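You operate a simulated robot arm through the tools that you are given. There is no shell and no other tool. Be economical: measure what you need, move in short steps, check, and stop when the job is done.

You are at the controls of a simulated two-armed robot. One attempt, no reset.

TASK
On the top of the press bench, fold the beige cloth in half, so that its two long edges meet.

Only the result counts: the job must be done as asked and must still hold three seconds after the hand-in. Knocking over, shifting, dropping, spilling or breaking anything else fails it. Flat cloth is picked up by pressing the open fingertips on it (5 to 10 N) and closing them slowly along it; thin cloth reads only 2 to 8 mm in the jaws.

THE ROBOT
Two 7-joint arms with two-finger parallel grippers on one trunk, on a base that drives. Base frame: it is fixed to the floor where the robot stands at the start and does not move with it; the origin is under the middle of the robot, x ahead of it, y to its left, z up. Units: cm, degrees, N and s.
The left shoulder is at the start at [7, 17.7, 107], the right one opposite. Places, roughly: beige cloth [50, -20, 90]; top of the press bench [60, 50, 80]. Payload 3.43 kg a hand.
The tool frame of a hand sits at the grasp point between the pads (the TCP): z along the fingers, y along the line on which they close. The tips reach 3 cm beyond it. Largest opening 9.4 cm; finger width 2.8, thickness 1; the body of the gripper, 5 by 9.6 cm, starts 5.5 cm behind the TCP.
Orientation is told as [roll, pitch, yaw] about the base's x, y, z axes, in that order, counted from this pose: with the fingers straight down and closing along the base's y, the tool's x points along the base's -x, its y along +y and its z along -z.

THE INTERFACE
- The arms move only by the tool nudge_tool. It takes "left_targets", "right_targets" or both (then of equal length, played together; a hand with none holds still); each is a list of rows, each a list of 7 numbers: the closure, from 0 (fully open) to 1 (shut), then the shift along the tool's x, y, z in units of 25 mm (1.0 is 25 mm), then the turn, a rotation vector about the tool's x, y, z in units of 4 degrees (1.0 is 4 degrees). In form: [[gripper, tx, ty, tz, ax, ay, az], ...]. A call has 1 to 20 rows; each row shifts and turns the commanded pose from where the row before left it, along the tool's axes as they then stand. A call with a number of a shift or a turn outside -1 to 1 is refused whole. A row lasts 0.2 s, in which the tool goes at most 5 cm and 8.6 degrees; a call with a longer step from one row to the next is refused whole, and so is a gripper value outside its range. A pose out of reach is approached as far as the arm can. The call stops where the force on the tool passes 40 N (or 10 N more than at its start, if that is more) or the arm is blocked; 0.2 s more then pass. The fingers move at their own pace (about 15.3 cm/s each) and stop on an object; they squeeze with about 37 N. The grip force told is the motor's: it shows also when the fingers shut on nothing. Time passes only in rows, and 0.2 s behind the last, so rows that do not move let the fingers close. It gives the time, the measured TCP pose, the force on the tool (base axes), the opening and the grip force at its end, in the units of the frame above (readings bear some noise), with the torque about the TCP (base axes, N m) and any sound that the robot's microphone picked up.
- Cameras (640 x 400 px; columns grow to the right, rows downward): "scene" is now at [12.98, -2.52, 138.64]; the picture's right is [-0.45, -0.89, -0.00], its down [-0.61, 0.31, -0.73] and it looks along [0.65, -0.33, -0.68] (base axes); focal length 266 px, centre (320, 200). "left" rides on the left gripper at [7.6, -1.4, -10.3] in its tool frame; the picture's right is [0.18, 0.98, 0.00], its down [-0.75, 0.14, -0.64] and it looks along [-0.63, 0.12, 0.77] (tool axes); focal length 243 px, centre (320, 200). "right" rides on the right gripper at [7.6, 1.4, -10.2] in its tool frame; the picture's right is [-0.18, 0.98, 0.00], its down [-0.75, -0.14, -0.64] and it looks along [-0.63, -0.12, 0.77] (tool axes); focal length 243 px, centre (320, 200). There is no depth. A picture from a camera that has moved, and an enlarged one, comes with that camera's place and axes in the base frame and with its lens. The place of the scene camera against the robot may be out by one fixed shift of up to 2.5 cm in any direction.
- grab_frame(camera): a new picture of that camera. It takes no simulated time.
- lift_body(by): slides the trunk up (or, below 0, down) by that many cm; the arms and the scene camera ride with it, the base frame stays. It gives what a move gives, with no picture.
- drive_base(legs): drives the robot by 1 to 6 legs, each [ahead, turn to the left] in cm and degrees, along the robot's own axes; the way and the turn of a leg run together, so that a leg with both is an arc; at most 150 cm and 180 degrees a leg. The arms and the cameras ride along, it lands a little off, and it stops where it bumps. It gives what a move gives.
- pan_tilt(pan, tilt): turns the head with the scene camera to pan (to the left, within 86 degrees either way) and tilt (down, from -29 to 69), counted from straight ahead of the robot. It gives what a move gives.
- close_up(camera, box): a new picture of the part [left, top, right, bottom] of that camera's present view, enlarged. It takes no simulated time.
- close_job(): hands the job in; it is judged then, once.

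Work in short steps. Places have to be worked out from the pictures, the camera data and where the tool is seen: move nearer, look again, correct. Check each grasp and each placing, and mend what went wrong. You have 120 turns and 100 pictures in all, those below and enlarged ones among them. Open the grippers and draw the arms clear of the work before you hand the job in, unless the task says otherwise; then end with one line.

The tools are called after "Request:" by a JSON object that holds its "api" and its "payload". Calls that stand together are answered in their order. nudge_tool: Moves the arms, as the interface text tells. Its arguments: {"type":"object","properties":{"left_targets":{"type":"array"},"right_targets":{"type":"array"}},"required":[]} The other tools are called the same way: lift_body (by) slides the trunk up or down; drive_base (legs) drives the base; pan_tilt (pan, tilt) turns the head that bears the scene camera; grab_frame (camera) takes a picture; close_up (camera, box) takes an enlarged picture of a part of a camera's view; close_job () hands the job in.

At the start:

```text
time_s: 0.0
left_ee_pos: [45.48, 1.47, 107.67]
left_tcp_rot: [0.0, 0.0, -0.1]
left_wrist_force: [-0.2, 0.3, -0.1]
left_torque: [0.02, 0.02, 0.02]
left_width: 9.41
left_finger_force: 0.0
right_ee_pos: [46.29, -38.53, 99.58]
right_tcp_rot: [0.0, 0.0, -0.1]
right_wrist_force: [0.3, 0.0, -0.1]
right_torque: [-0.02, 0.03, -0.02]
right_width: 9.41
right_finger_force: 0.1
trunk travel left (down, up): [-65.0, 19.0]
robot x, y, heading: [-0.09, 0.03, -0.1]
head pan, tilt: [-26.7, 43.2]
```

scene: 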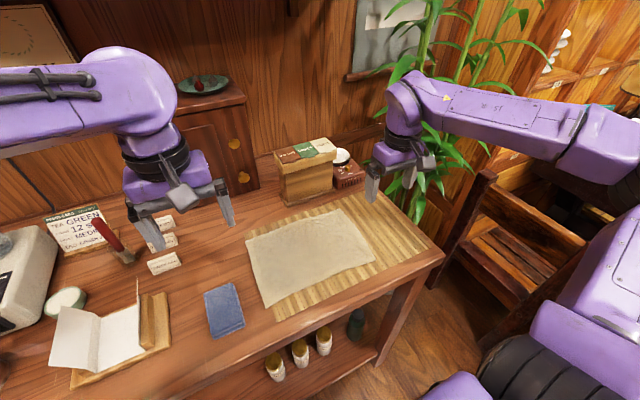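
right: 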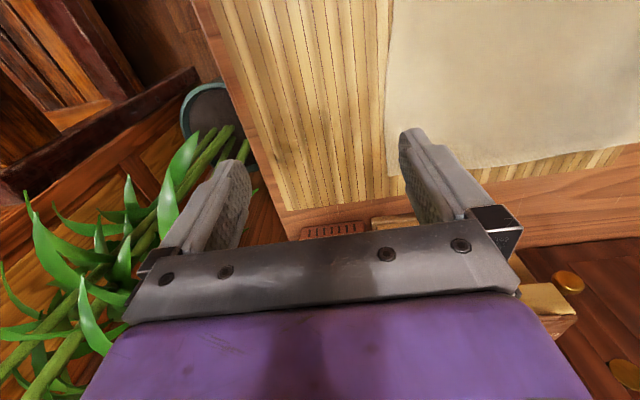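
left: 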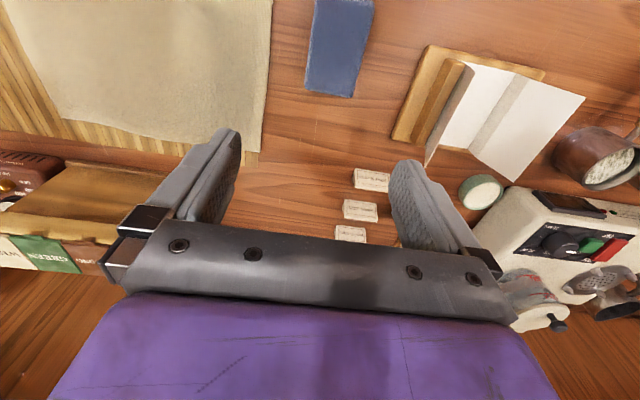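

I'll look more closely at the cloth from all three cameras before planning the fold.

Request:
{"api": "close_up", "payload": {"camera": "scene", "box": [220, 130, 460, 330]}}

Request:
{"api": "close_up", "payload": {"camera": "left", "box": [0, 0, 320, 200]}}

Request:
{"api": "close_up", "payload": {"camera": "right", "box": [320, 0, 640, 200]}}

```text
2.00 times, centred on (340, 230) of scene
camera zoom: at [12.98, -2.52, 138.64], right [-0.45, -0.89, 0.0], down [-0.61, 0.31, -0.73], along [0.65, -0.33, -0.68], focal length 531 px, centre (280, 140)
```

zoom: 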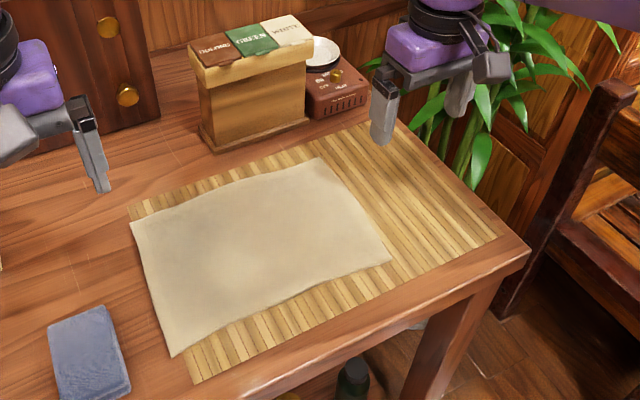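

```text
2.00 times, centred on (160, 100) of left
camera zoom: at [37.7, 0.09, 117.87], right [-0.18, 0.98, 0.0], down [0.75, 0.14, 0.64], along [0.63, 0.12, -0.77], focal length 485 px, centre (640, 400)
```

zoom: 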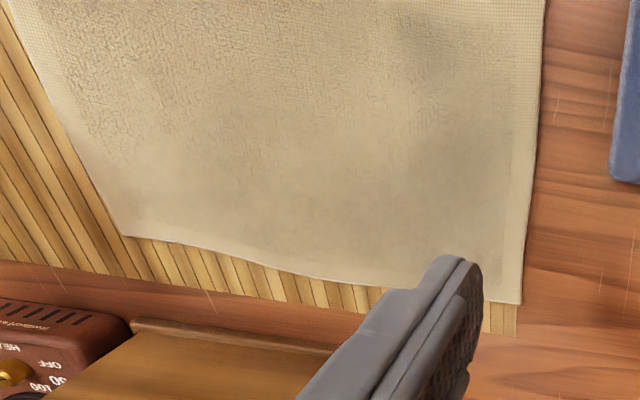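

```text
2.00 times, centred on (480, 100) of right
camera zoom: at [38.56, -37.12, 109.9], right [0.18, 0.98, 0.0], down [0.75, -0.14, 0.64], along [0.63, -0.12, -0.77], focal length 485 px, centre (0, 400)
```

zoom: 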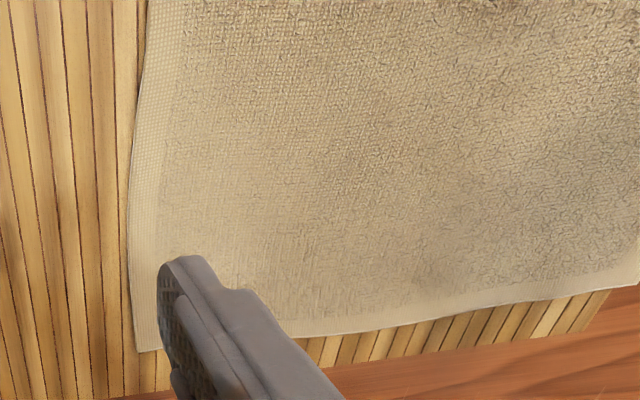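

The two wrist views and the scene view agree best with the cloth at z≈84–85, with its long far edge at x≈57, running from y≈-5 to -32. I'll bring both hands over it, turning them so the fingers close along x, and then look again.

Request:
{"api": "nudge_tool", "payload": {"left_targets": [[0, -0.36, -0.8, 0, 0, 0, 0], [0, -0.36, -0.8, 0, 0, 0, 0], [0, -0.36, -0.8, 0, 0, 0, 0], [0, -0.36, -0.8, 0, 0, 0, 0], [0, -0.36, -0.8, 0, 0, 0, 0], [0, 0, 0, 0, 0, 0, 1], [0, 0, 0, 0, 0, 0, 1], [0, 0, 0, 0, 0, 0, 1], [0, 0, 0, 0, 0, 0, 1], [0, 0, 0, 0, 0, 0, 1], [0, 0, 0, 0, 0, 0, 1], [0, 0, 0, 0, 0, 0, 1], [0, 0, 0, 0, 0, 0, 1], [0, 0, 0, 0, 0, 0, 1], [0, 0, 0, 0, 0, 0, 1], [0, 0, 0, 0, 0, 0, 1], [0, 0, 0, 0, 0, 0, 1], [0, 0, 0, 0, 0, 0, 1], [0, 0, 0, 0, 0, 0, 1], [0, 0, 0, 0, 0, 0, 1]], "right_targets": [[0, -0.32, 0.76, -0.4, 0, 0, 0], [0, -0.32, 0.76, -0.4, 0, 0, 0], [0, -0.32, 0.76, -0.4, 0, 0, 0], [0, -0.32, 0.76, -0.4, 0, 0, 0], [0, -0.32, 0.76, -0.4, 0, 0, 0], [0, 0, 0, 0, 0, 0, -1], [0, 0, 0, 0, 0, 0, -1], [0, 0, 0, 0, 0, 0, -1], [0, 0, 0, 0, 0, 0, -1], [0, 0, 0, 0, 0, 0, -1], [0, 0, 0, 0, 0, 0, -1], [0, 0, 0, 0, 0, 0, -1], [0, 0, 0, 0, 0, 0, -1], [0, 0, 0, 0, 0, 0, -1], [0, 0, 0, 0, 0, 0, -1], [0, 0, 0, 0, 0, 0, -1], [0, 0, 0, 0, 0, 0, -1], [0, 0, 0, 0, 0, 0, -1], [0, 0, 0, 0, 0, 0, -1], [0, 0, 0, 0, 0, 0, -1]]}}

```text
time_s: 4.2
left_ee_pos: [49.85, -8.67, 107.55]
left_tcp_rot: [0.0, 0.0, -60.2]
left_wrist_force: [0.7, 0.5, -1.0]
left_torque: [-0.05, -0.02, 0.02]
left_width: 9.4
left_finger_force: 0.0
right_ee_pos: [50.26, -29.05, 104.45]
right_tcp_rot: [0.0, -0.1, 60.0]
right_wrist_force: [-0.6, 0.5, 0.8]
right_torque: [0.03, 0.01, 0.01]
right_width: 9.43
right_finger_force: 0.1
trunk travel left (down, up): [-65.0, 19.0]
robot x, y, heading: [0.2, 0.03, -0.1]
head pan, tilt: [-26.7, 43.2]
```

Both hands followed without trouble. I'll finish the turn to ±90°.

Request:
{"api": "nudge_tool", "payload": {"left_targets": [[0, 0, 0, 0, 0, 0, 1], [0, 0, 0, 0, 0, 0, 1], [0, 0, 0, 0, 0, 0, 1], [0, 0, 0, 0, 0, 0, 1], [0, 0, 0, 0, 0, 0, 1], [0, 0, 0, 0, 0, 0, 1], [0, 0, 0, 0, 0, 0, 1], [0, 0, 0, 0, 0, 0, 0.45]], "right_targets": [[0, 0, 0, 0, 0, 0, -1], [0, 0, 0, 0, 0, 0, -1], [0, 0, 0, 0, 0, 0, -1], [0, 0, 0, 0, 0, 0, -1], [0, 0, 0, 0, 0, 0, -1], [0, 0, 0, 0, 0, 0, -1], [0, 0, 0, 0, 0, 0, -1], [0, 0, 0, 0, 0, 0, -0.5]]}}

Request:
{"api": "grab_frame", "payload": {"camera": "left"}}

Request:
{"api": "grab_frame", "payload": {"camera": "right"}}

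Request:
{"api": "grab_frame", "payload": {"camera": "scene"}}

```text
time_s: 6.0
left_ee_pos: [49.87, -8.53, 107.5]
left_tcp_rot: [0.1, 0.0, -89.8]
left_wrist_force: [0.4, 1.2, -0.3]
left_torque: [0.0, -0.01, -0.01]
left_width: 9.41
left_finger_force: 0.0
right_ee_pos: [50.22, -29.06, 104.45]
right_tcp_rot: [0.0, 0.0, 90.1]
right_wrist_force: [0.3, 0.1, -0.1]
right_torque: [0.02, 0.0, 0.03]
right_width: 9.41
right_finger_force: 0.1
trunk travel left (down, up): [-65.0, 19.0]
robot x, y, heading: [-0.26, 0.2, 0.3]
head pan, tilt: [-26.7, 43.2]
```

```text
93 pictures are left
camera left: at [48.38, -0.85, 117.86], right [0.98, 0.19, 0.0], down [0.14, -0.75, 0.64], along [0.12, -0.63, -0.77], focal length 243 px, centre (320, 200)
```

left: 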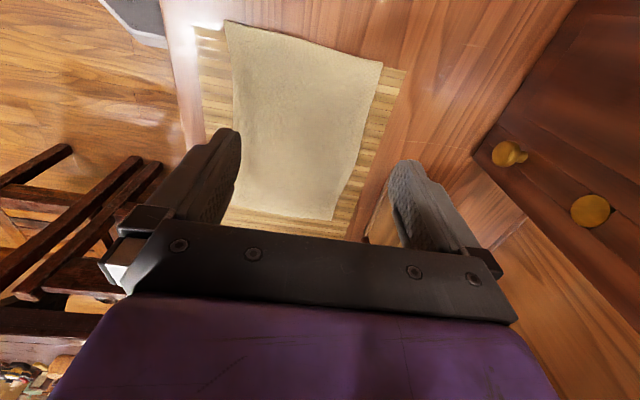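

```text
92 pictures are left
camera right: at [48.74, -36.69, 114.9], right [-0.98, 0.18, 0.0], down [0.14, 0.75, 0.64], along [0.12, 0.63, -0.77], focal length 243 px, centre (320, 200)
```

right: 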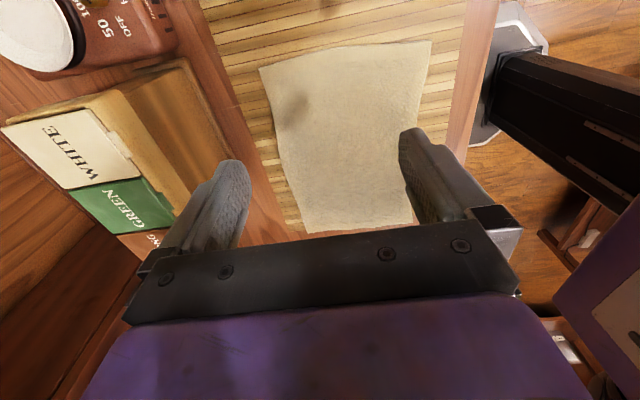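

```text
91 pictures are left
camera scene: at [12.98, -2.52, 138.64], right [-0.45, -0.89, 0.0], down [-0.61, 0.31, -0.73], along [0.65, -0.33, -0.68], focal length 266 px, centre (320, 200)
```

scene: 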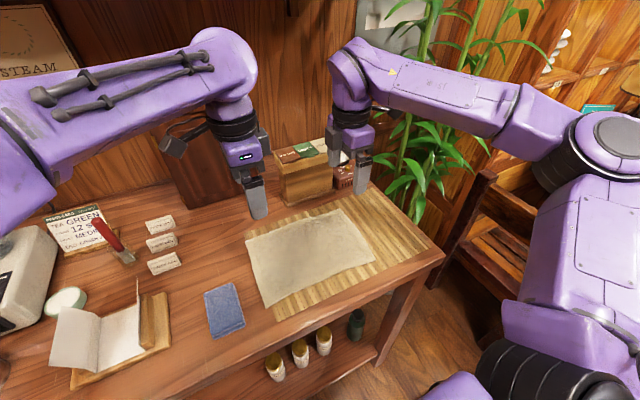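

All views agree: cloth plane z≈85, far long edge at x≈56.8 (y -5.3 to -32), near long edge at x≈38.5. I'll fold the far edge onto the near one, so I'm lowering both hands, half-open, to just above the far corners.

Request:
{"api": "nudge_tool", "payload": {"left_targets": [[0.5, 0.065, 0.21, 0.85, 0, 0, 0], [0.5, 0.065, 0.21, 0.85, 0, 0, 0], [0.5, 0.065, 0.21, 0.85, 0, 0, 0], [0.5, 0.065, 0.21, 0.85, 0, 0, 0], [0.5, 0.065, 0.21, 0.85, 0, 0, 0], [0.5, 0.065, 0.21, 0.85, 0, 0, 0], [0.5, 0.065, 0.21, 0.85, 0, 0, 0], [0.5, 0.065, 0.21, 0.85, 0, 0, 0]], "right_targets": [[0.5, 0.0475, -0.191, 0.695, 0, 0, 0], [0.5, 0.0475, -0.191, 0.695, 0, 0, 0], [0.5, 0.0475, -0.191, 0.695, 0, 0, 0], [0.5, 0.0475, -0.191, 0.695, 0, 0, 0], [0.5, 0.0475, -0.191, 0.695, 0, 0, 0], [0.5, 0.0475, -0.191, 0.695, 0, 0, 0], [0.5, 0.0475, -0.191, 0.695, 0, 0, 0], [0.5, 0.0475, -0.191, 0.695, 0, 0, 0]]}}

Request:
{"api": "grab_frame", "payload": {"camera": "left"}}

Request:
{"api": "grab_frame", "payload": {"camera": "right"}}

Request:
{"api": "close_up", "payload": {"camera": "scene", "box": [220, 130, 460, 330]}}

```text
time_s: 7.8
left_ee_pos: [54.1, -7.22, 90.68]
left_tcp_rot: [0.0, 0.0, -89.8]
left_wrist_force: [0.4, -0.4, -1.1]
left_torque: [0.01, -0.02, -0.01]
left_width: 4.71
left_finger_force: 0.1
right_ee_pos: [54.3, -29.83, 90.6]
right_tcp_rot: [0.1, 0.0, 90.1]
right_wrist_force: [-0.2, 0.3, 0.5]
right_torque: [0.0, 0.01, 0.0]
right_width: 4.71
right_finger_force: 0.1
trunk travel left (down, up): [-65.0, 19.0]
robot x, y, heading: [-0.25, 0.14, 0.2]
head pan, tilt: [-26.7, 43.2]
```

```text
90 pictures are left
camera left: at [52.63, 0.43, 100.98], right [0.98, 0.19, 0.0], down [0.14, -0.75, 0.64], along [0.12, -0.63, -0.77], focal length 243 px, centre (320, 200)
```

left: 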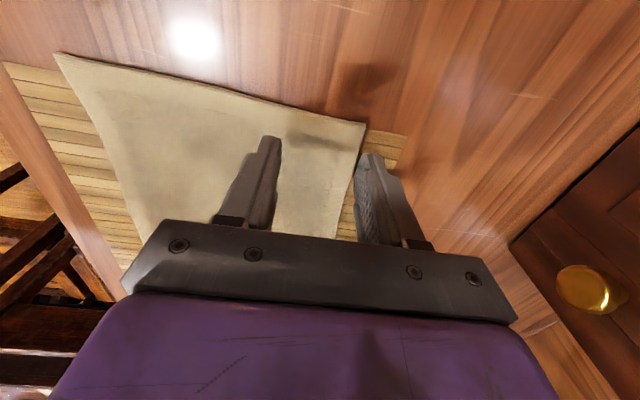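

```text
89 pictures are left
camera right: at [52.73, -37.52, 100.93], right [-0.98, 0.18, 0.0], down [0.14, 0.75, 0.64], along [0.12, 0.63, -0.77], focal length 243 px, centre (320, 200)
```

right: 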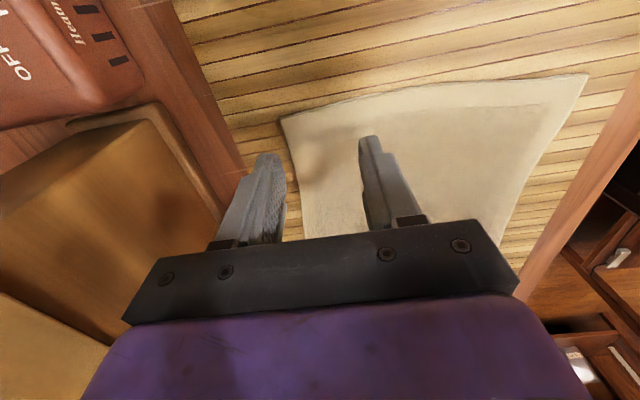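

```text
2.00 times, centred on (340, 230) of scene
camera zoom: at [13.11, -2.54, 138.63], right [-0.45, -0.89, 0.0], down [-0.61, 0.31, -0.73], along [0.65, -0.33, -0.69], focal length 531 px, centre (280, 140)
```

zoom: 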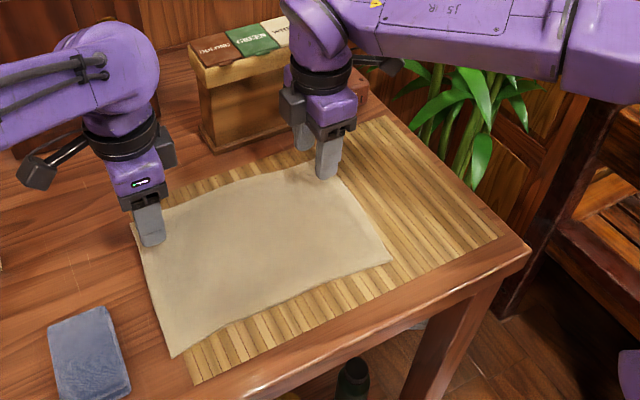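

The outer fingers are right above the edge. I'm trimming x slightly and descending to just short of contact.

Request:
{"api": "nudge_tool", "payload": {"left_targets": [[0.5, 0, -0.08, 0.3, 0, 0, 0], [0.5, 0, 0, 0.3, 0, 0, 0], [0.5, 0, 0, 0.2, 0, 0, 0], [0.5, 0, 0, 0.06, 0, 0, 0], [0.5, 0, 0, 0.06, 0, 0, 0]], "right_targets": [[0.5, 0, 0.16, 0.3, 0, 0, 0], [0.5, 0, 0, 0.3, 0, 0, 0], [0.5, 0, 0, 0.2, 0, 0, 0], [0.5, 0, 0, 0.06, 0, 0, 0], [0.5, 0, 0, 0.06, 0, 0, 0]]}}

```text
time_s: 9.0
left_ee_pos: [53.86, -7.23, 88.37]
left_tcp_rot: [0.2, 0.0, -89.8]
left_wrist_force: [-0.6, -0.6, 4.0]
left_torque: [-0.02, 0.02, 0.01]
left_width: 4.69
left_finger_force: 0.0
right_ee_pos: [53.7, -29.9, 88.46]
right_tcp_rot: [-0.1, 0.0, 90.0]
right_wrist_force: [1.3, 1.0, 3.4]
right_torque: [0.05, 0.05, -0.03]
right_width: 4.67
right_finger_force: 0.0
trunk travel left (down, up): [-65.0, 19.0]
robot x, y, heading: [0.27, -0.0, 0.1]
head pan, tilt: [-26.7, 43.2]
```

Both hands touch at about 4 N with TCP z≈88.4. I'll press slightly more and close slowly.

Request:
{"api": "nudge_tool", "payload": {"left_targets": [[0.5, 0, 0, 0.04, 0, 0, 0], [0.5, 0, 0, 0.03, 0, 0, 0]], "right_targets": [[0.5, 0, 0, 0.05, 0, 0, 0], [0.5, 0, 0, 0.03, 0, 0, 0]]}}

```text
time_s: 9.6
left_ee_pos: [53.75, -7.19, 88.34]
left_tcp_rot: [0.2, -0.1, -89.7]
left_wrist_force: [1.1, -2.7, 10.9]
left_torque: [-0.07, 0.01, 0.03]
left_width: 4.65
left_finger_force: 0.0
right_ee_pos: [53.57, -29.89, 88.34]
right_tcp_rot: [-0.2, 0.0, 90.0]
right_wrist_force: [4.2, 1.4, 11.9]
right_torque: [0.03, 0.05, -0.04]
right_width: 4.63
right_finger_force: 0.1
trunk travel left (down, up): [-65.0, 19.0]
robot x, y, heading: [0.45, -0.18, -0.3]
head pan, tilt: [-26.7, 43.2]
```

The force is about 11 N, a bit over the advised range. I'll ease off a hair and close slowly.

Request:
{"api": "nudge_tool", "payload": {"left_targets": [[0.5, 0, 0, -0.03, 0, 0, 0], [0.53, 0, 0, 0, 0, 0, 0], [0.56, 0, 0, 0, 0, 0, 0], [0.59, 0, 0, 0, 0, 0, 0], [0.62, 0, 0, 0, 0, 0, 0], [0.65, 0, 0, 0, 0, 0, 0], [0.68, 0, 0, 0, 0, 0, 0], [0.71, 0, 0, 0, 0, 0, 0], [0.74, 0, 0, 0, 0, 0, 0], [0.77, 0, 0, 0, 0, 0, 0], [0.8, 0, 0, 0, 0, 0, 0]], "right_targets": [[0.5, 0, 0, -0.04, 0, 0, 0], [0.53, 0, 0, 0, 0, 0, 0], [0.56, 0, 0, 0, 0, 0, 0], [0.59, 0, 0, 0, 0, 0, 0], [0.62, 0, 0, 0, 0, 0, 0], [0.65, 0, 0, 0, 0, 0, 0], [0.68, 0, 0, 0, 0, 0, 0], [0.71, 0, 0, 0, 0, 0, 0], [0.74, 0, 0, 0, 0, 0, 0], [0.77, 0, 0, 0, 0, 0, 0], [0.8, 0, 0, 0, 0, 0, 0]]}}

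Request:
{"api": "grab_frame", "payload": {"camera": "left"}}

Request:
{"api": "grab_frame", "payload": {"camera": "right"}}

```text
time_s: 12.0
left_ee_pos: [53.68, -7.24, 88.28]
left_tcp_rot: [0.1, 0.0, -89.9]
left_wrist_force: [-0.7, 0.0, 9.6]
left_torque: [0.01, 0.03, -0.02]
left_width: 1.74
left_finger_force: 0.1
right_ee_pos: [53.56, -30.09, 88.41]
right_tcp_rot: [-0.1, 0.0, 90.0]
right_wrist_force: [0.5, 0.4, 6.3]
right_torque: [0.05, 0.01, -0.04]
right_width: 1.82
right_finger_force: 0.1
trunk travel left (down, up): [-65.0, 19.0]
robot x, y, heading: [-0.03, -0.31, -0.1]
head pan, tilt: [-26.7, 43.2]
```

```text
87 pictures are left
camera left: at [52.15, 0.43, 98.59], right [0.98, 0.19, 0.0], down [0.14, -0.75, 0.64], along [0.12, -0.63, -0.77], focal length 243 px, centre (320, 200)
```

left: 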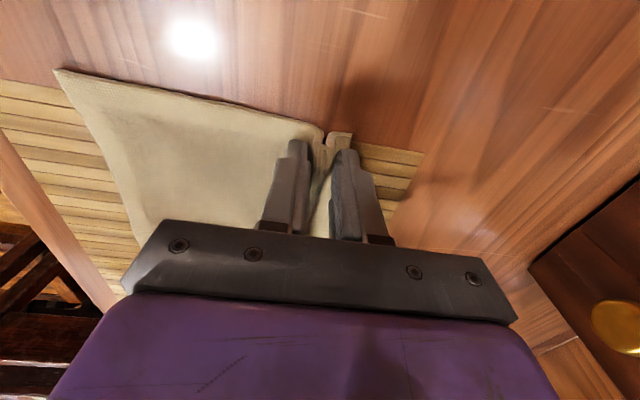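

```text
86 pictures are left
camera right: at [52.04, -37.6, 98.71], right [-0.98, 0.18, 0.0], down [0.14, 0.75, 0.64], along [0.12, 0.63, -0.77], focal length 243 px, centre (320, 200)
```

right: 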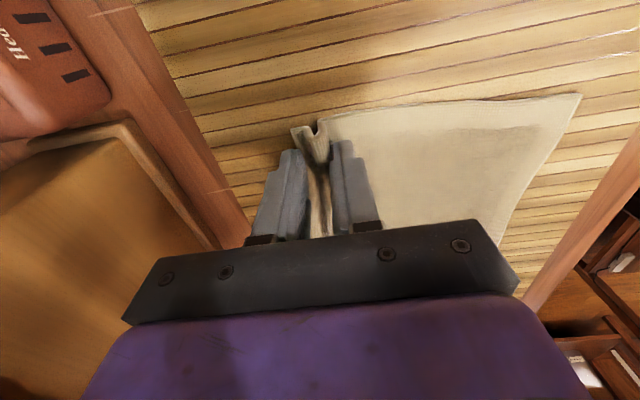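

A ridge forms well, but about 1.2 cm of tail is left outside it. I'll reopen to see how the cloth relaxes, then retry with the outer finger just off the edge.

Request:
{"api": "nudge_tool", "payload": {"left_targets": [[0.7, 0, 0, -0.04, 0, 0, 0], [0.6, 0, 0, 0, 0, 0, 0], [0.5, 0, 0, 0, 0, 0, 0], [0.45, 0, 0, -0.3, 0, 0, 0], [0.45, 0, 0, -0.3, 0, 0, 0], [0.45, 0, 0, 0, 0, 0, 0]], "right_targets": [[0.7, 0, 0, -0.04, 0, 0, 0], [0.6, 0, 0, 0, 0, 0, 0], [0.5, 0, 0, 0, 0, 0, 0], [0.45, 0, 0, -0.3, 0, 0, 0], [0.45, 0, 0, -0.3, 0, 0, 0], [0.45, 0, 0, 0, 0, 0, 0]]}}

Request:
{"api": "grab_frame", "payload": {"camera": "left"}}

Request:
{"api": "grab_frame", "payload": {"camera": "right"}}

```text
time_s: 13.4
left_ee_pos: [53.76, -7.3, 89.75]
left_tcp_rot: [0.0, 0.0, -89.8]
left_wrist_force: [-0.3, 0.3, -1.3]
left_torque: [0.0, -0.03, 0.02]
left_width: 5.15
left_finger_force: 0.0
right_ee_pos: [53.83, -30.02, 89.86]
right_tcp_rot: [0.0, 0.0, 90.0]
right_wrist_force: [-1.0, 0.2, 0.3]
right_torque: [0.01, 0.01, -0.02]
right_width: 5.17
right_finger_force: 0.0
trunk travel left (down, up): [-65.0, 19.0]
robot x, y, heading: [-0.24, -0.15, -0.0]
head pan, tilt: [-26.7, 43.2]
```

```text
85 pictures are left
camera left: at [52.35, 0.41, 100.06], right [0.98, 0.19, 0.0], down [0.14, -0.75, 0.64], along [0.12, -0.63, -0.77], focal length 243 px, centre (320, 200)
```

left: 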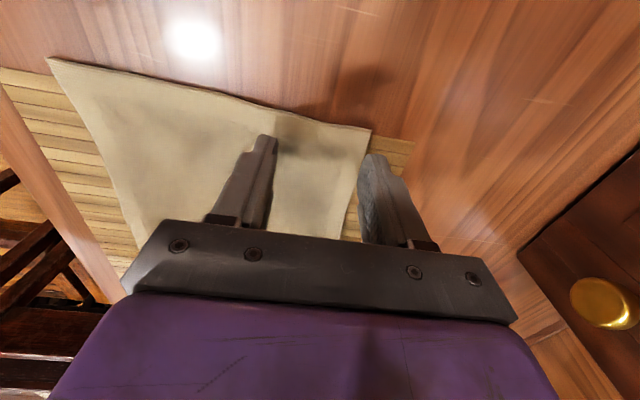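

```text
84 pictures are left
camera right: at [52.29, -37.66, 100.18], right [-0.98, 0.18, 0.0], down [0.14, 0.75, 0.64], along [0.12, 0.63, -0.77], focal length 243 px, centre (320, 200)
```

right: 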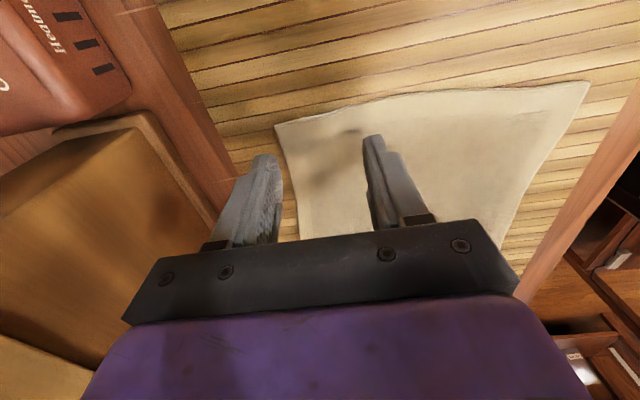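

The cloth springs back flat, which is good. I'll shift both hands 1 cm outward so the outer finger lands just past the edge, then press again.

Request:
{"api": "nudge_tool", "payload": {"left_targets": [[0.5, 0, 0.4, 0, 0, 0, 0], [0.5, 0, 0, 0.3, 0, 0, 0], [0.5, 0, 0, 0.2, 0, 0, 0], [0.5, 0, 0, 0.08, 0, 0, 0], [0.5, 0, 0, 0.04, 0, 0, 0]], "right_targets": [[0.5, 0, -0.4, 0, 0, 0, 0], [0.5, 0, 0, 0.3, 0, 0, 0], [0.5, 0, 0, 0.2, 0, 0, 0], [0.5, 0, 0, 0.08, 0, 0, 0], [0.5, 0, 0, 0.06, 0, 0, 0]]}}

```text
time_s: 14.6
left_ee_pos: [54.72, -7.2, 88.42]
left_tcp_rot: [0.1, 0.0, -89.9]
left_wrist_force: [0.8, 0.9, 3.5]
left_torque: [-0.01, 0.09, -0.05]
left_width: 4.69
left_finger_force: 0.0
right_ee_pos: [54.68, -30.15, 88.43]
right_tcp_rot: [-0.2, 0.0, 90.1]
right_wrist_force: [-0.5, -0.5, 4.6]
right_torque: [-0.03, 0.1, 0.02]
right_width: 4.69
right_finger_force: 0.0
trunk travel left (down, up): [-65.0, 19.0]
robot x, y, heading: [0.09, 0.07, -0.3]
head pan, tilt: [-26.7, 43.2]
```

Contact at 4 N. I'll press to about 8 N and close slowly to 0.8, then check.

Request:
{"api": "nudge_tool", "payload": {"left_targets": [[0.5, 0, 0, 0.04, 0, 0, 0], [0.53, 0, 0, 0, 0, 0, 0], [0.56, 0, 0, 0, 0, 0, 0], [0.59, 0, 0, 0, 0, 0, 0], [0.62, 0, 0, 0, 0, 0, 0], [0.65, 0, 0, 0, 0, 0, 0], [0.68, 0, 0, 0, 0, 0, 0], [0.71, 0, 0, 0, 0, 0, 0], [0.74, 0, 0, 0, 0, 0, 0], [0.77, 0, 0, 0, 0, 0, 0], [0.8, 0, 0, 0, 0, 0, 0]], "right_targets": [[0.5, 0, 0, 0.04, 0, 0, 0], [0.53, 0, 0, 0, 0, 0, 0], [0.56, 0, 0, 0, 0, 0, 0], [0.59, 0, 0, 0, 0, 0, 0], [0.62, 0, 0, 0, 0, 0, 0], [0.65, 0, 0, 0, 0, 0, 0], [0.68, 0, 0, 0, 0, 0, 0], [0.71, 0, 0, 0, 0, 0, 0], [0.74, 0, 0, 0, 0, 0, 0], [0.77, 0, 0, 0, 0, 0, 0], [0.8, 0, 0, 0, 0, 0, 0]]}}

Request:
{"api": "close_up", "payload": {"camera": "left", "box": [160, 60, 480, 260]}}

Request:
{"api": "close_up", "payload": {"camera": "right", "box": [160, 60, 480, 260]}}

```text
time_s: 17.0
left_ee_pos: [54.67, -7.22, 88.21]
left_tcp_rot: [0.1, -0.1, -89.8]
left_wrist_force: [1.0, 0.0, 8.2]
left_torque: [-0.02, 0.08, 0.02]
left_width: 1.82
left_finger_force: 0.1
right_ee_pos: [54.68, -29.83, 88.24]
right_tcp_rot: [-0.1, 0.0, 90.0]
right_wrist_force: [0.2, -0.5, 8.3]
right_torque: [0.0, 0.08, 0.01]
right_width: 1.88
right_finger_force: 0.1
trunk travel left (down, up): [-65.0, 19.0]
robot x, y, heading: [0.03, 0.1, 0.0]
head pan, tilt: [-26.7, 43.2]
```

```text
2.00 times, centred on (320, 160) of left
camera zoom: at [53.2, 0.49, 98.58], right [0.98, 0.19, 0.0], down [0.14, -0.75, 0.64], along [0.12, -0.63, -0.77], focal length 485 px, centre (320, 280)
```

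zoom: 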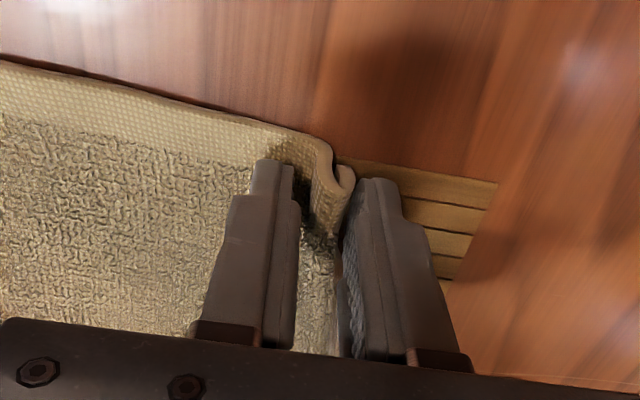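

```text
2.00 times, centred on (320, 160) of right
camera zoom: at [53.11, -37.59, 98.67], right [-0.98, 0.18, 0.0], down [0.14, 0.75, 0.64], along [0.12, 0.63, -0.77], focal length 485 px, centre (320, 280)
```

zoom: 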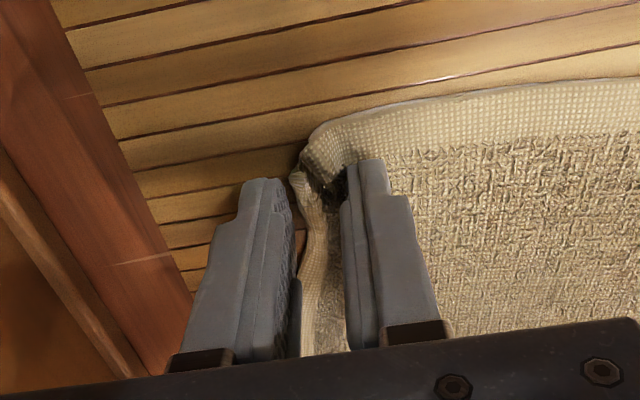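

The edge now stands up inside both jaws with no tail. I'll close fully.

Request:
{"api": "nudge_tool", "payload": {"left_targets": [[0.83, 0, 0, 0, 0, 0, 0], [0.86, 0, 0, 0, 0, 0, 0], [0.89, 0, 0, 0, 0, 0, 0], [0.92, 0, 0, 0, 0, 0, 0], [0.95, 0, 0, 0, 0, 0, 0], [0.98, 0, 0, 0, 0, 0, 0], [1, 0, 0, 0, 0, 0, 0], [1, 0, 0, 0, 0, 0, 0], [1, 0, 0, 0, 0, 0, 0]], "right_targets": [[0.83, 0, 0, 0, 0, 0, 0], [0.86, 0, 0, 0, 0, 0, 0], [0.89, 0, 0, 0, 0, 0, 0], [0.92, 0, 0, 0, 0, 0, 0], [0.95, 0, 0, 0, 0, 0, 0], [0.98, 0, 0, 0, 0, 0, 0], [1, 0, 0, 0, 0, 0, 0], [1, 0, 0, 0, 0, 0, 0], [1, 0, 0, 0, 0, 0, 0]]}}

Request:
{"api": "close_up", "payload": {"camera": "left", "box": [160, 60, 480, 260]}}

Request:
{"api": "close_up", "payload": {"camera": "right", "box": [160, 60, 480, 260]}}

```text
time_s: 19.0
left_ee_pos: [54.61, -7.29, 88.33]
left_tcp_rot: [0.2, 0.0, -89.9]
left_wrist_force: [-1.4, -1.4, 7.3]
left_torque: [-0.03, 0.1, 0.03]
left_width: 0.46
left_finger_force: 36.9
right_ee_pos: [54.56, -30.03, 88.33]
right_tcp_rot: [-0.1, 0.1, 89.9]
right_wrist_force: [-1.8, 1.2, 6.9]
right_torque: [0.06, 0.04, -0.07]
right_width: 0.6
right_finger_force: 37.2
trunk travel left (down, up): [-65.0, 19.0]
robot x, y, heading: [0.28, 0.25, 0.2]
head pan, tilt: [-26.7, 43.2]
```

```text
2.00 times, centred on (320, 160) of left
camera zoom: at [53.14, 0.47, 98.59], right [0.98, 0.19, 0.0], down [0.14, -0.75, 0.64], along [0.12, -0.63, -0.77], focal length 485 px, centre (320, 280)
```

zoom: 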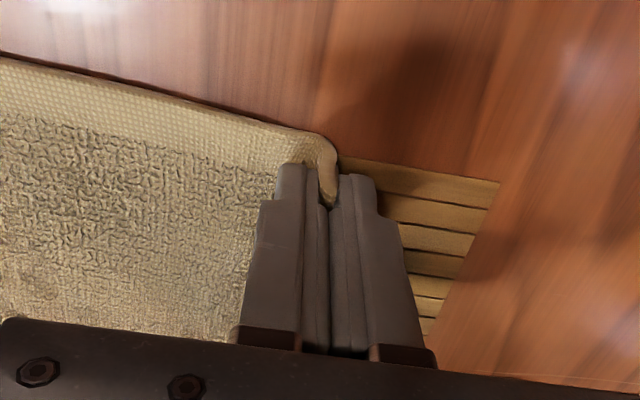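

```text
2.00 times, centred on (320, 160) of right
camera zoom: at [53.05, -37.6, 98.68], right [-0.98, 0.18, 0.0], down [0.14, 0.75, 0.64], along [0.12, 0.63, -0.77], focal length 485 px, centre (320, 280)
```

zoom: 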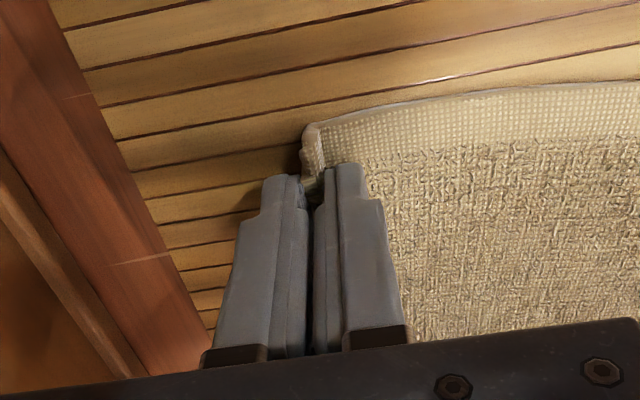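

Both jaws hold cloth (4.6 and 6 mm). I'll start the fold arc: lift and move toward the robot while tilting the fingertips forward, then check halfway.

Request:
{"api": "nudge_tool", "payload": {"left_targets": [[1, 0, -0.16, -0.5, 0, 0, 0], [1, 0, -0.16, -0.5, 0, 0, 0], [1, 0, -0.358, -0.38, -1, 0, 0], [1, 0, -0.358, -0.38, -1, 0, 0], [1, 0, -0.44, -0.341, -1, 0, 0], [1, 0, -0.44, -0.341, -1, 0, 0]], "right_targets": [[1, 0, 0.16, -0.5, 0, 0, 0], [1, 0, 0.16, -0.5, 0, 0, 0], [1, 0, 0.358, -0.38, 1, 0, 0], [1, 0, 0.358, -0.38, 1, 0, 0], [1, 0, 0.44, -0.341, 1, 0, 0], [1, 0, 0.44, -0.341, 1, 0, 0]]}}

Request:
{"api": "close_up", "payload": {"camera": "scene", "box": [200, 130, 440, 330]}}

Request:
{"api": "grab_frame", "payload": {"camera": "left"}}

```text
time_s: 20.2
left_ee_pos: [50.3, -6.41, 88.53]
left_tcp_rot: [4.5, -1.9, -87.5]
left_wrist_force: [-1.0, -8.6, 8.5]
left_torque: [-0.25, 0.06, -0.06]
left_width: 0.43
left_finger_force: 36.9
right_ee_pos: [50.9, -29.94, 93.04]
right_tcp_rot: [-11.3, -0.2, 90.2]
right_wrist_force: [-1.2, 8.6, -2.2]
right_torque: [0.21, 0.1, 0.01]
right_width: 0.53
right_finger_force: 37.4
trunk travel left (down, up): [-65.0, 19.0]
robot x, y, heading: [0.09, -0.13, -0.0]
head pan, tilt: [-26.7, 43.2]
stopped in row 6 (left hand): the force on the tool passed its limit (the readings are from after the stop); the commanded pose is now the measured one
```

```text
2.00 times, centred on (320, 230) of scene
camera zoom: at [12.81, -2.52, 138.65], right [-0.45, -0.89, 0.0], down [-0.61, 0.31, -0.73], along [0.65, -0.33, -0.68], focal length 531 px, centre (320, 140)
```

zoom: 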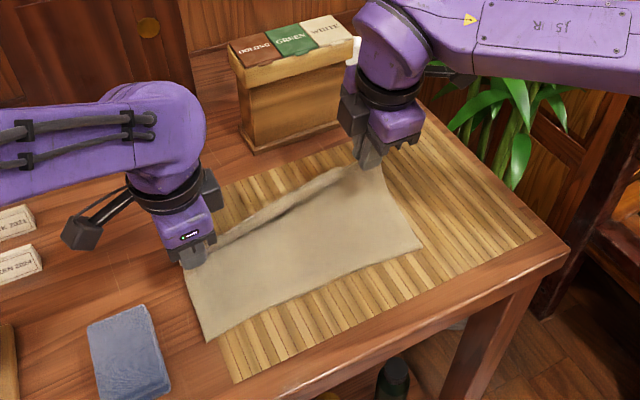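

```text
78 pictures are left
camera left: at [47.68, 1.46, 98.45], right [0.97, 0.23, 0.07], down [0.12, -0.73, 0.68], along [0.21, -0.65, -0.73], focal length 243 px, centre (320, 200)
```

left: 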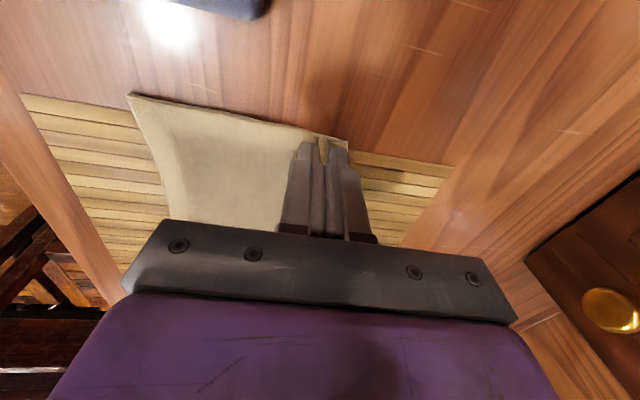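

The left hand lagged: it is still pressing on the table at z 88.5 while the right rose as planned, perhaps from an arm limit. I'll test by lifting the left straight up to match.

Request:
{"api": "nudge_tool", "payload": {"left_targets": [[1, -0.1, 0, -0.4, 0, 0, 0], [1, -0.1, 0, -0.4, 0, 0, 0], [1, -0.1, 0, -0.4, 0, 0, 0], [1, 0, 0, -0.4, 0, 0, 0]]}}

Request:
{"api": "grab_frame", "payload": {"camera": "scene"}}

```text
time_s: 21.2
left_ee_pos: [50.23, -7.04, 92.38]
left_tcp_rot: [4.4, -1.5, -87.7]
left_wrist_force: [0.4, -0.1, 0.1]
left_torque: [-0.01, 0.04, -0.05]
left_width: 0.44
left_finger_force: 37.1
right_ee_pos: [51.06, -29.97, 93.09]
right_tcp_rot: [-11.4, 0.0, 90.2]
right_wrist_force: [-0.5, 0.8, -1.1]
right_torque: [0.01, 0.1, -0.02]
right_width: 0.56
right_finger_force: 37.6
trunk travel left (down, up): [-65.0, 19.0]
robot x, y, heading: [-0.05, 0.21, -0.1]
head pan, tilt: [-26.7, 43.2]
```

```text
77 pictures are left
camera scene: at [12.95, -2.52, 138.64], right [-0.45, -0.89, 0.0], down [-0.61, 0.31, -0.73], along [0.65, -0.33, -0.68], focal length 266 px, centre (320, 200)
```

scene: 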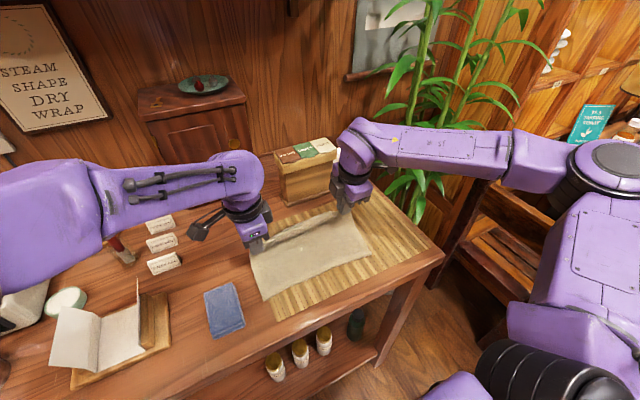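

The left hand lifts freely. Before tilting it further, I'll check whether its elbow or forearm is near the objects on the left of the bench.

Request:
{"api": "pan_tilt", "payload": {"pan": 25, "tilt": 43}}

Request:
{"api": "grab_frame", "payload": {"camera": "scene"}}

```text
time_s: 22.4
left_ee_pos: [50.15, -6.91, 92.54]
left_tcp_rot: [4.6, -1.6, -87.6]
left_wrist_force: [0.3, -0.8, -0.6]
left_torque: [-0.02, 0.03, -0.05]
left_width: 0.45
left_finger_force: 36.8
right_ee_pos: [51.15, -29.92, 92.94]
right_tcp_rot: [-11.2, 0.0, 90.1]
right_wrist_force: [-0.7, 0.2, -0.4]
right_torque: [-0.02, 0.08, -0.03]
right_width: 0.57
right_finger_force: 37.0
trunk travel left (down, up): [-65.0, 19.0]
robot x, y, heading: [0.07, 0.02, 0.0]
head pan, tilt: [25.0, 43.0]
```

```text
76 pictures are left
camera scene: at [13.12, 4.68, 138.66], right [0.42, -0.91, 0.0], down [-0.62, -0.29, -0.73], along [0.66, 0.31, -0.68], focal length 266 px, centre (320, 200)
```

scene: 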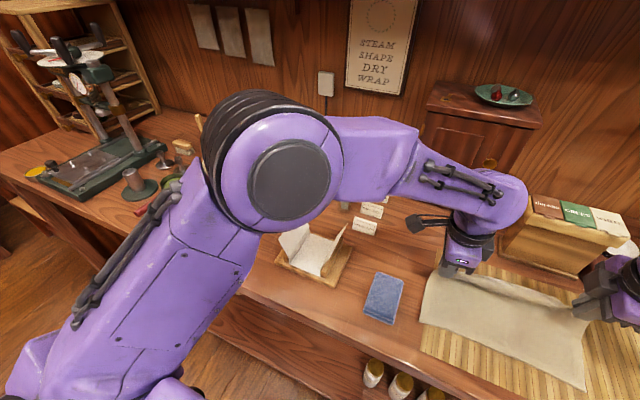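

The elbow sits high and away from things, so a joint limit is more likely. I'll test the left tilt alone in small steps at this height.

Request:
{"api": "nudge_tool", "payload": {"left_targets": [[1, 0, 0, 0, -0.5, 0, 0], [1, 0, 0, 0, -0.5, 0, 0], [1, 0, 0, 0, 0, 0, 0]]}}

```text
time_s: 23.2
left_ee_pos: [50.48, -6.54, 92.47]
left_tcp_rot: [7.9, -2.3, -86.7]
left_wrist_force: [0.7, -2.3, 0.8]
left_torque: [-0.08, 0.09, -0.08]
left_width: 0.45
left_finger_force: 37.1
right_ee_pos: [51.09, -29.92, 92.93]
right_tcp_rot: [-11.4, 0.0, 90.1]
right_wrist_force: [0.3, 2.0, 0.4]
right_torque: [0.06, 0.07, -0.01]
right_width: 0.56
right_finger_force: 37.1
trunk travel left (down, up): [-65.0, 19.0]
robot x, y, heading: [0.24, -0.1, 0.1]
head pan, tilt: [25.0, 43.0]
```

The left arm is indeed near a wrist limit for tilting, but tilt isn't essential because the springy edge strip will fall outward when released. I'll carry on with the left nearly vertical and bring both hands over the fold line.

Request:
{"api": "nudge_tool", "payload": {"left_targets": [[1, -0.16, 0, 0, 1, 0, 0], [1, 0, -0.36, -0.114, 0, 0, 0], [1, 0, -0.36, -0.114, 0, 0, 0], [1, 0, -0.36, -0.114, 0, 0, 0], [1, 0, -0.36, -0.114, 0, 0, 0], [1, 0, -0.36, -0.114, 0, 0, 0], [1, 0, -0.36, -0.114, 0, 0, 0]], "right_targets": [[1, 0, 0, 0, 0, 0, 0], [1, 0, 0.378, -0.146, 0, 0, 0], [1, 0, 0.378, -0.146, 0, 0, 0], [1, 0, 0.378, -0.146, 0, 0, 0], [1, 0, 0.378, -0.146, 0, 0, 0], [1, 0, 0.378, -0.146, 0, 0, 0], [1, 0, 0.378, -0.146, 0, 0, 0]]}}

Request:
{"api": "pan_tilt", "payload": {"pan": -26.7, "tilt": 50}}

Request:
{"api": "close_up", "payload": {"camera": "scene", "box": [200, 80, 440, 300]}}

```text
time_s: 24.8
left_ee_pos: [44.33, -7.68, 93.77]
left_tcp_rot: [4.5, -1.3, -88.0]
left_wrist_force: [0.8, 1.0, 0.3]
left_torque: [0.02, 0.01, -0.02]
left_width: 0.44
left_finger_force: 36.9
right_ee_pos: [45.05, -29.86, 94.0]
right_tcp_rot: [-11.4, 0.0, 90.2]
right_wrist_force: [-0.2, -0.5, -0.2]
right_torque: [0.02, 0.13, -0.02]
right_width: 0.59
right_finger_force: 36.9
trunk travel left (down, up): [-65.0, 19.0]
robot x, y, heading: [0.31, -0.15, 0.1]
head pan, tilt: [25.0, 43.0]
```

```text
time_s: 26.0
left_ee_pos: [44.42, -7.5, 93.63]
left_tcp_rot: [4.5, -1.4, -87.8]
left_wrist_force: [0.8, -0.3, 0.2]
left_torque: [0.01, 0.02, 0.0]
left_width: 0.45
left_finger_force: 36.9
right_ee_pos: [45.05, -29.91, 93.92]
right_tcp_rot: [-11.3, 0.0, 90.1]
right_wrist_force: [0.2, 0.0, -0.7]
right_torque: [-0.02, 0.08, 0.0]
right_width: 0.54
right_finger_force: 37.2
trunk travel left (down, up): [-65.0, 19.0]
robot x, y, heading: [0.35, 0.23, -0.0]
head pan, tilt: [-26.7, 50.0]
```

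```text
1.82 times, centred on (320, 190) of scene
camera zoom: at [12.49, -2.26, 137.68], right [-0.45, -0.89, 0.0], down [-0.68, 0.34, -0.64], along [0.57, -0.29, -0.77], focal length 483 px, centre (320, 218)
```

zoom: 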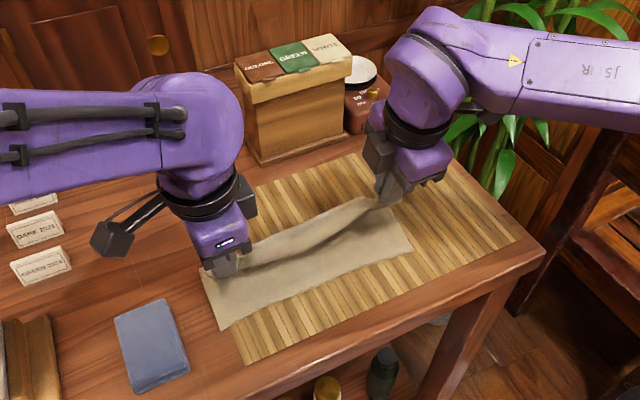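

The fold is rolling over nicely. I'll carry on towards the near edge and down.

Request:
{"api": "nudge_tool", "payload": {"left_targets": [[1, 0, -0.328, 0.187, 0, 0, 0], [1, 0, -0.328, 0.187, 0, 0, 0], [1, 0, -0.328, 0.187, 0, 0, 0], [1, 0, -0.328, 0.187, 0, 0, 0], [1, 0, 0, 0, 0, 0, 0]], "right_targets": [[1, 0, 0.452, 0.154, 0, 0, 0], [1, 0, 0.452, 0.154, 0, 0, 0], [1, 0, 0.452, 0.154, 0, 0, 0], [1, 0, 0.452, 0.154, 0, 0, 0], [1, 0, 0, 0, 0, 0, 0]]}}

Request:
{"api": "grab_frame", "payload": {"camera": "left"}}

Request:
{"api": "grab_frame", "payload": {"camera": "right"}}

Request:
{"api": "close_up", "payload": {"camera": "scene", "box": [200, 80, 440, 300]}}

```text
time_s: 27.2
left_ee_pos: [41.44, -7.83, 91.58]
left_tcp_rot: [4.6, -1.5, -87.8]
left_wrist_force: [0.5, 0.4, 0.0]
left_torque: [-0.03, 0.0, 0.01]
left_width: 0.44
left_finger_force: 37.1
right_ee_pos: [40.98, -29.81, 91.47]
right_tcp_rot: [-11.3, 0.0, 90.2]
right_wrist_force: [-0.3, -0.1, 0.3]
right_torque: [0.02, 0.1, -0.01]
right_width: 0.55
right_finger_force: 36.9
trunk travel left (down, up): [-65.0, 19.0]
robot x, y, heading: [-0.2, -0.05, -0.1]
head pan, tilt: [-26.7, 50.0]
```

```text
74 pictures are left
camera left: at [38.8, 0.0, 101.51], right [0.97, 0.22, 0.07], down [0.12, -0.73, 0.67], along [0.2, -0.64, -0.74], focal length 243 px, centre (320, 200)
```

left: 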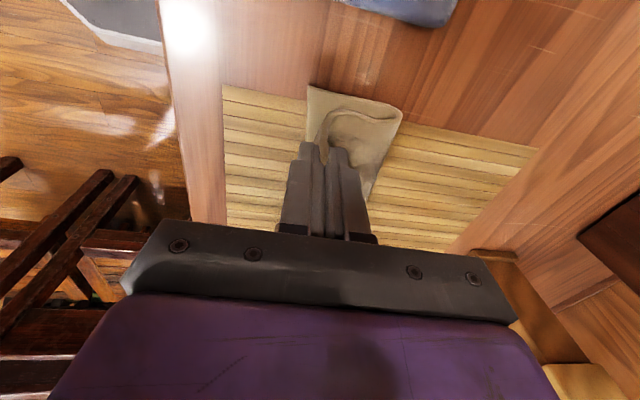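

```text
73 pictures are left
camera right: at [37.44, -37.61, 101.43], right [-0.96, 0.18, -0.19], down [0.01, 0.75, 0.66], along [0.26, 0.63, -0.73], focal length 243 px, centre (320, 200)
```

right: 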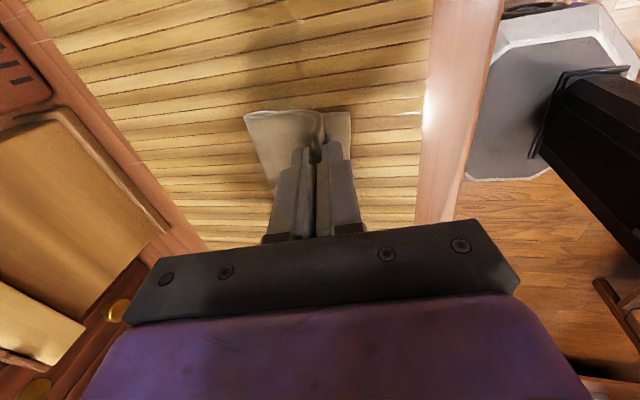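

```text
1.82 times, centred on (320, 190) of scene
camera zoom: at [12.52, -2.25, 137.68], right [-0.45, -0.89, 0.0], down [-0.68, 0.34, -0.64], along [0.57, -0.29, -0.77], focal length 483 px, centre (320, 218)
```

zoom: 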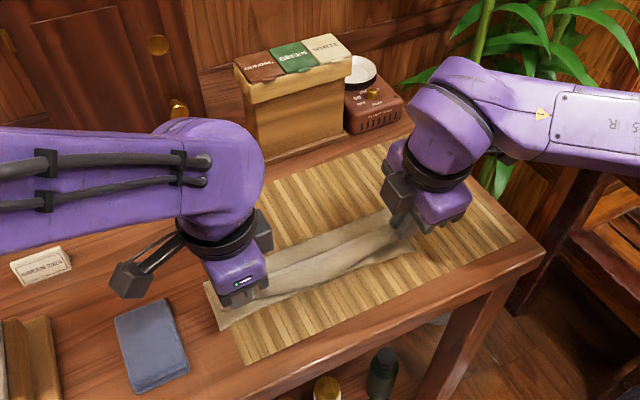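

The near edge now lies at x≈40, so the cloth slid about 1.5 cm during the pinch. I'll look closely at how the edge sits in the jaws.

Request:
{"api": "close_up", "payload": {"camera": "left", "box": [270, 70, 430, 170]}}

Request:
{"api": "close_up", "payload": {"camera": "right", "box": [230, 90, 390, 190]}}

```text
4.00 times, centred on (350, 120) of left
camera zoom: at [38.8, 0.0, 101.51], right [0.97, 0.22, 0.07], down [0.12, -0.73, 0.67], along [0.2, -0.64, -0.74], focal length 970 px, centre (200, 520)
```

zoom: 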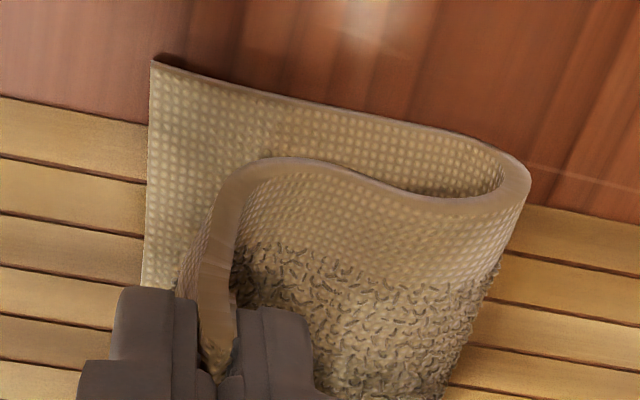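

```text
4.00 times, centred on (310, 140) of right
camera zoom: at [37.44, -37.61, 101.43], right [-0.96, 0.18, -0.19], down [0.01, 0.75, 0.66], along [0.26, 0.63, -0.73], focal length 970 px, centre (360, 440)
```

zoom: 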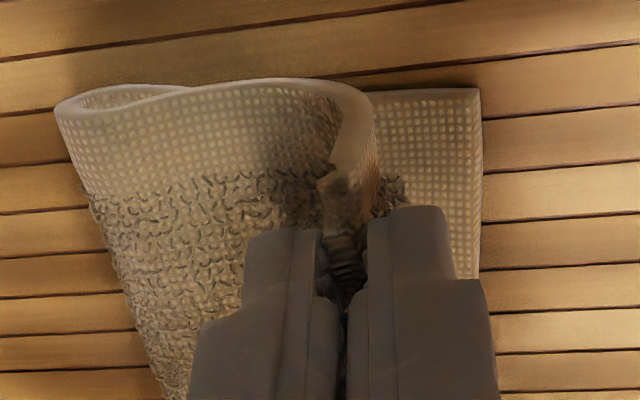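

A single edge strip about 3.5 cm tall stands in the jaws. For the edge to land on the near edge (x≈40) after release, the tips should come down at x≈43.5, so I'm moving back +1.9 cm and lowering.

Request:
{"api": "nudge_tool", "payload": {"left_targets": [[1, 0, 0.247, 0.02, 0, 0, 0], [1, 0, 0.247, 0.02, 0, 0, 0], [1, 0, 0.247, 0.02, 0, 0, 0], [1, 0, -0.019, 0.24, 0, 0, 0], [1, 0, -0.019, 0.24, 0, 0, 0], [1, 0, -0.019, 0.24, 0, 0, 0], [1, 0, 0, 0, 0, 0, 0]], "right_targets": [[1, 0, -0.247, 0.05, 0, 0, 0], [1, 0, -0.247, 0.05, 0, 0, 0], [1, 0, -0.247, 0.05, 0, 0, 0], [1, 0, 0.047, 0.235, 0, 0, 0], [1, 0, 0.047, 0.235, 0, 0, 0], [1, 0, 0.047, 0.235, 0, 0, 0], [1, 0, 0, 0, 0, 0, 0]]}}

Request:
{"api": "grab_frame", "payload": {"camera": "left"}}

Request:
{"api": "grab_frame", "payload": {"camera": "right"}}

```text
time_s: 28.8
left_ee_pos: [43.8, -7.74, 90.66]
left_tcp_rot: [4.9, -2.3, -87.2]
left_wrist_force: [0.4, 0.4, -1.0]
left_torque: [0.01, 0.02, -0.01]
left_width: 0.43
left_finger_force: 37.6
right_ee_pos: [42.8, -29.9, 89.81]
right_tcp_rot: [-11.3, 0.0, 90.1]
right_wrist_force: [-0.2, 1.0, 0.6]
right_torque: [-0.04, 0.06, 0.01]
right_width: 0.57
right_finger_force: 36.6
trunk travel left (down, up): [-65.0, 19.0]
robot x, y, heading: [0.26, 0.1, -0.0]
head pan, tilt: [-26.7, 50.0]
```

```text
69 pictures are left
camera left: at [41.0, 0.28, 100.41], right [0.97, 0.24, 0.08], down [0.12, -0.72, 0.68], along [0.21, -0.65, -0.73], focal length 243 px, centre (320, 200)
```

left: 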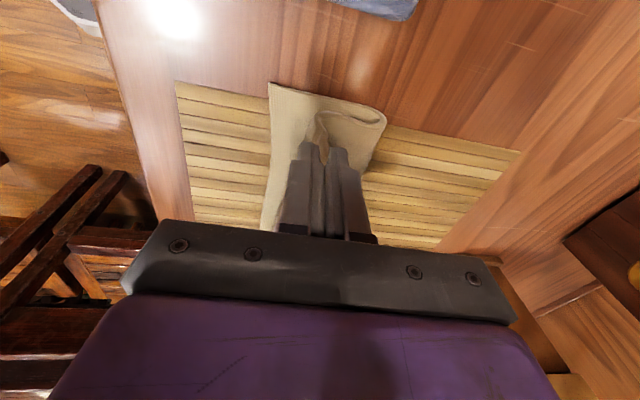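

```text
68 pictures are left
camera right: at [39.31, -37.64, 99.68], right [-0.96, 0.18, -0.19], down [0.01, 0.75, 0.66], along [0.26, 0.63, -0.73], focal length 243 px, centre (320, 200)
```

right: 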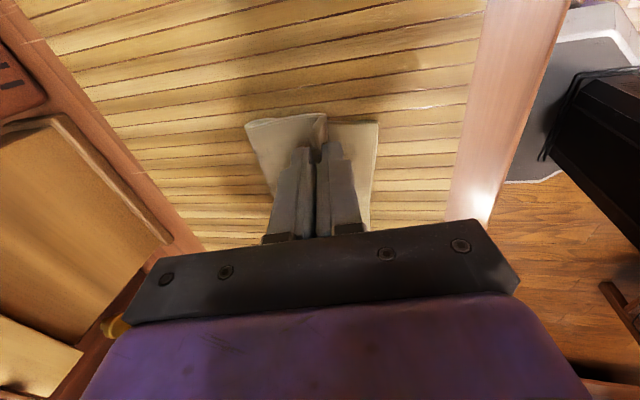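

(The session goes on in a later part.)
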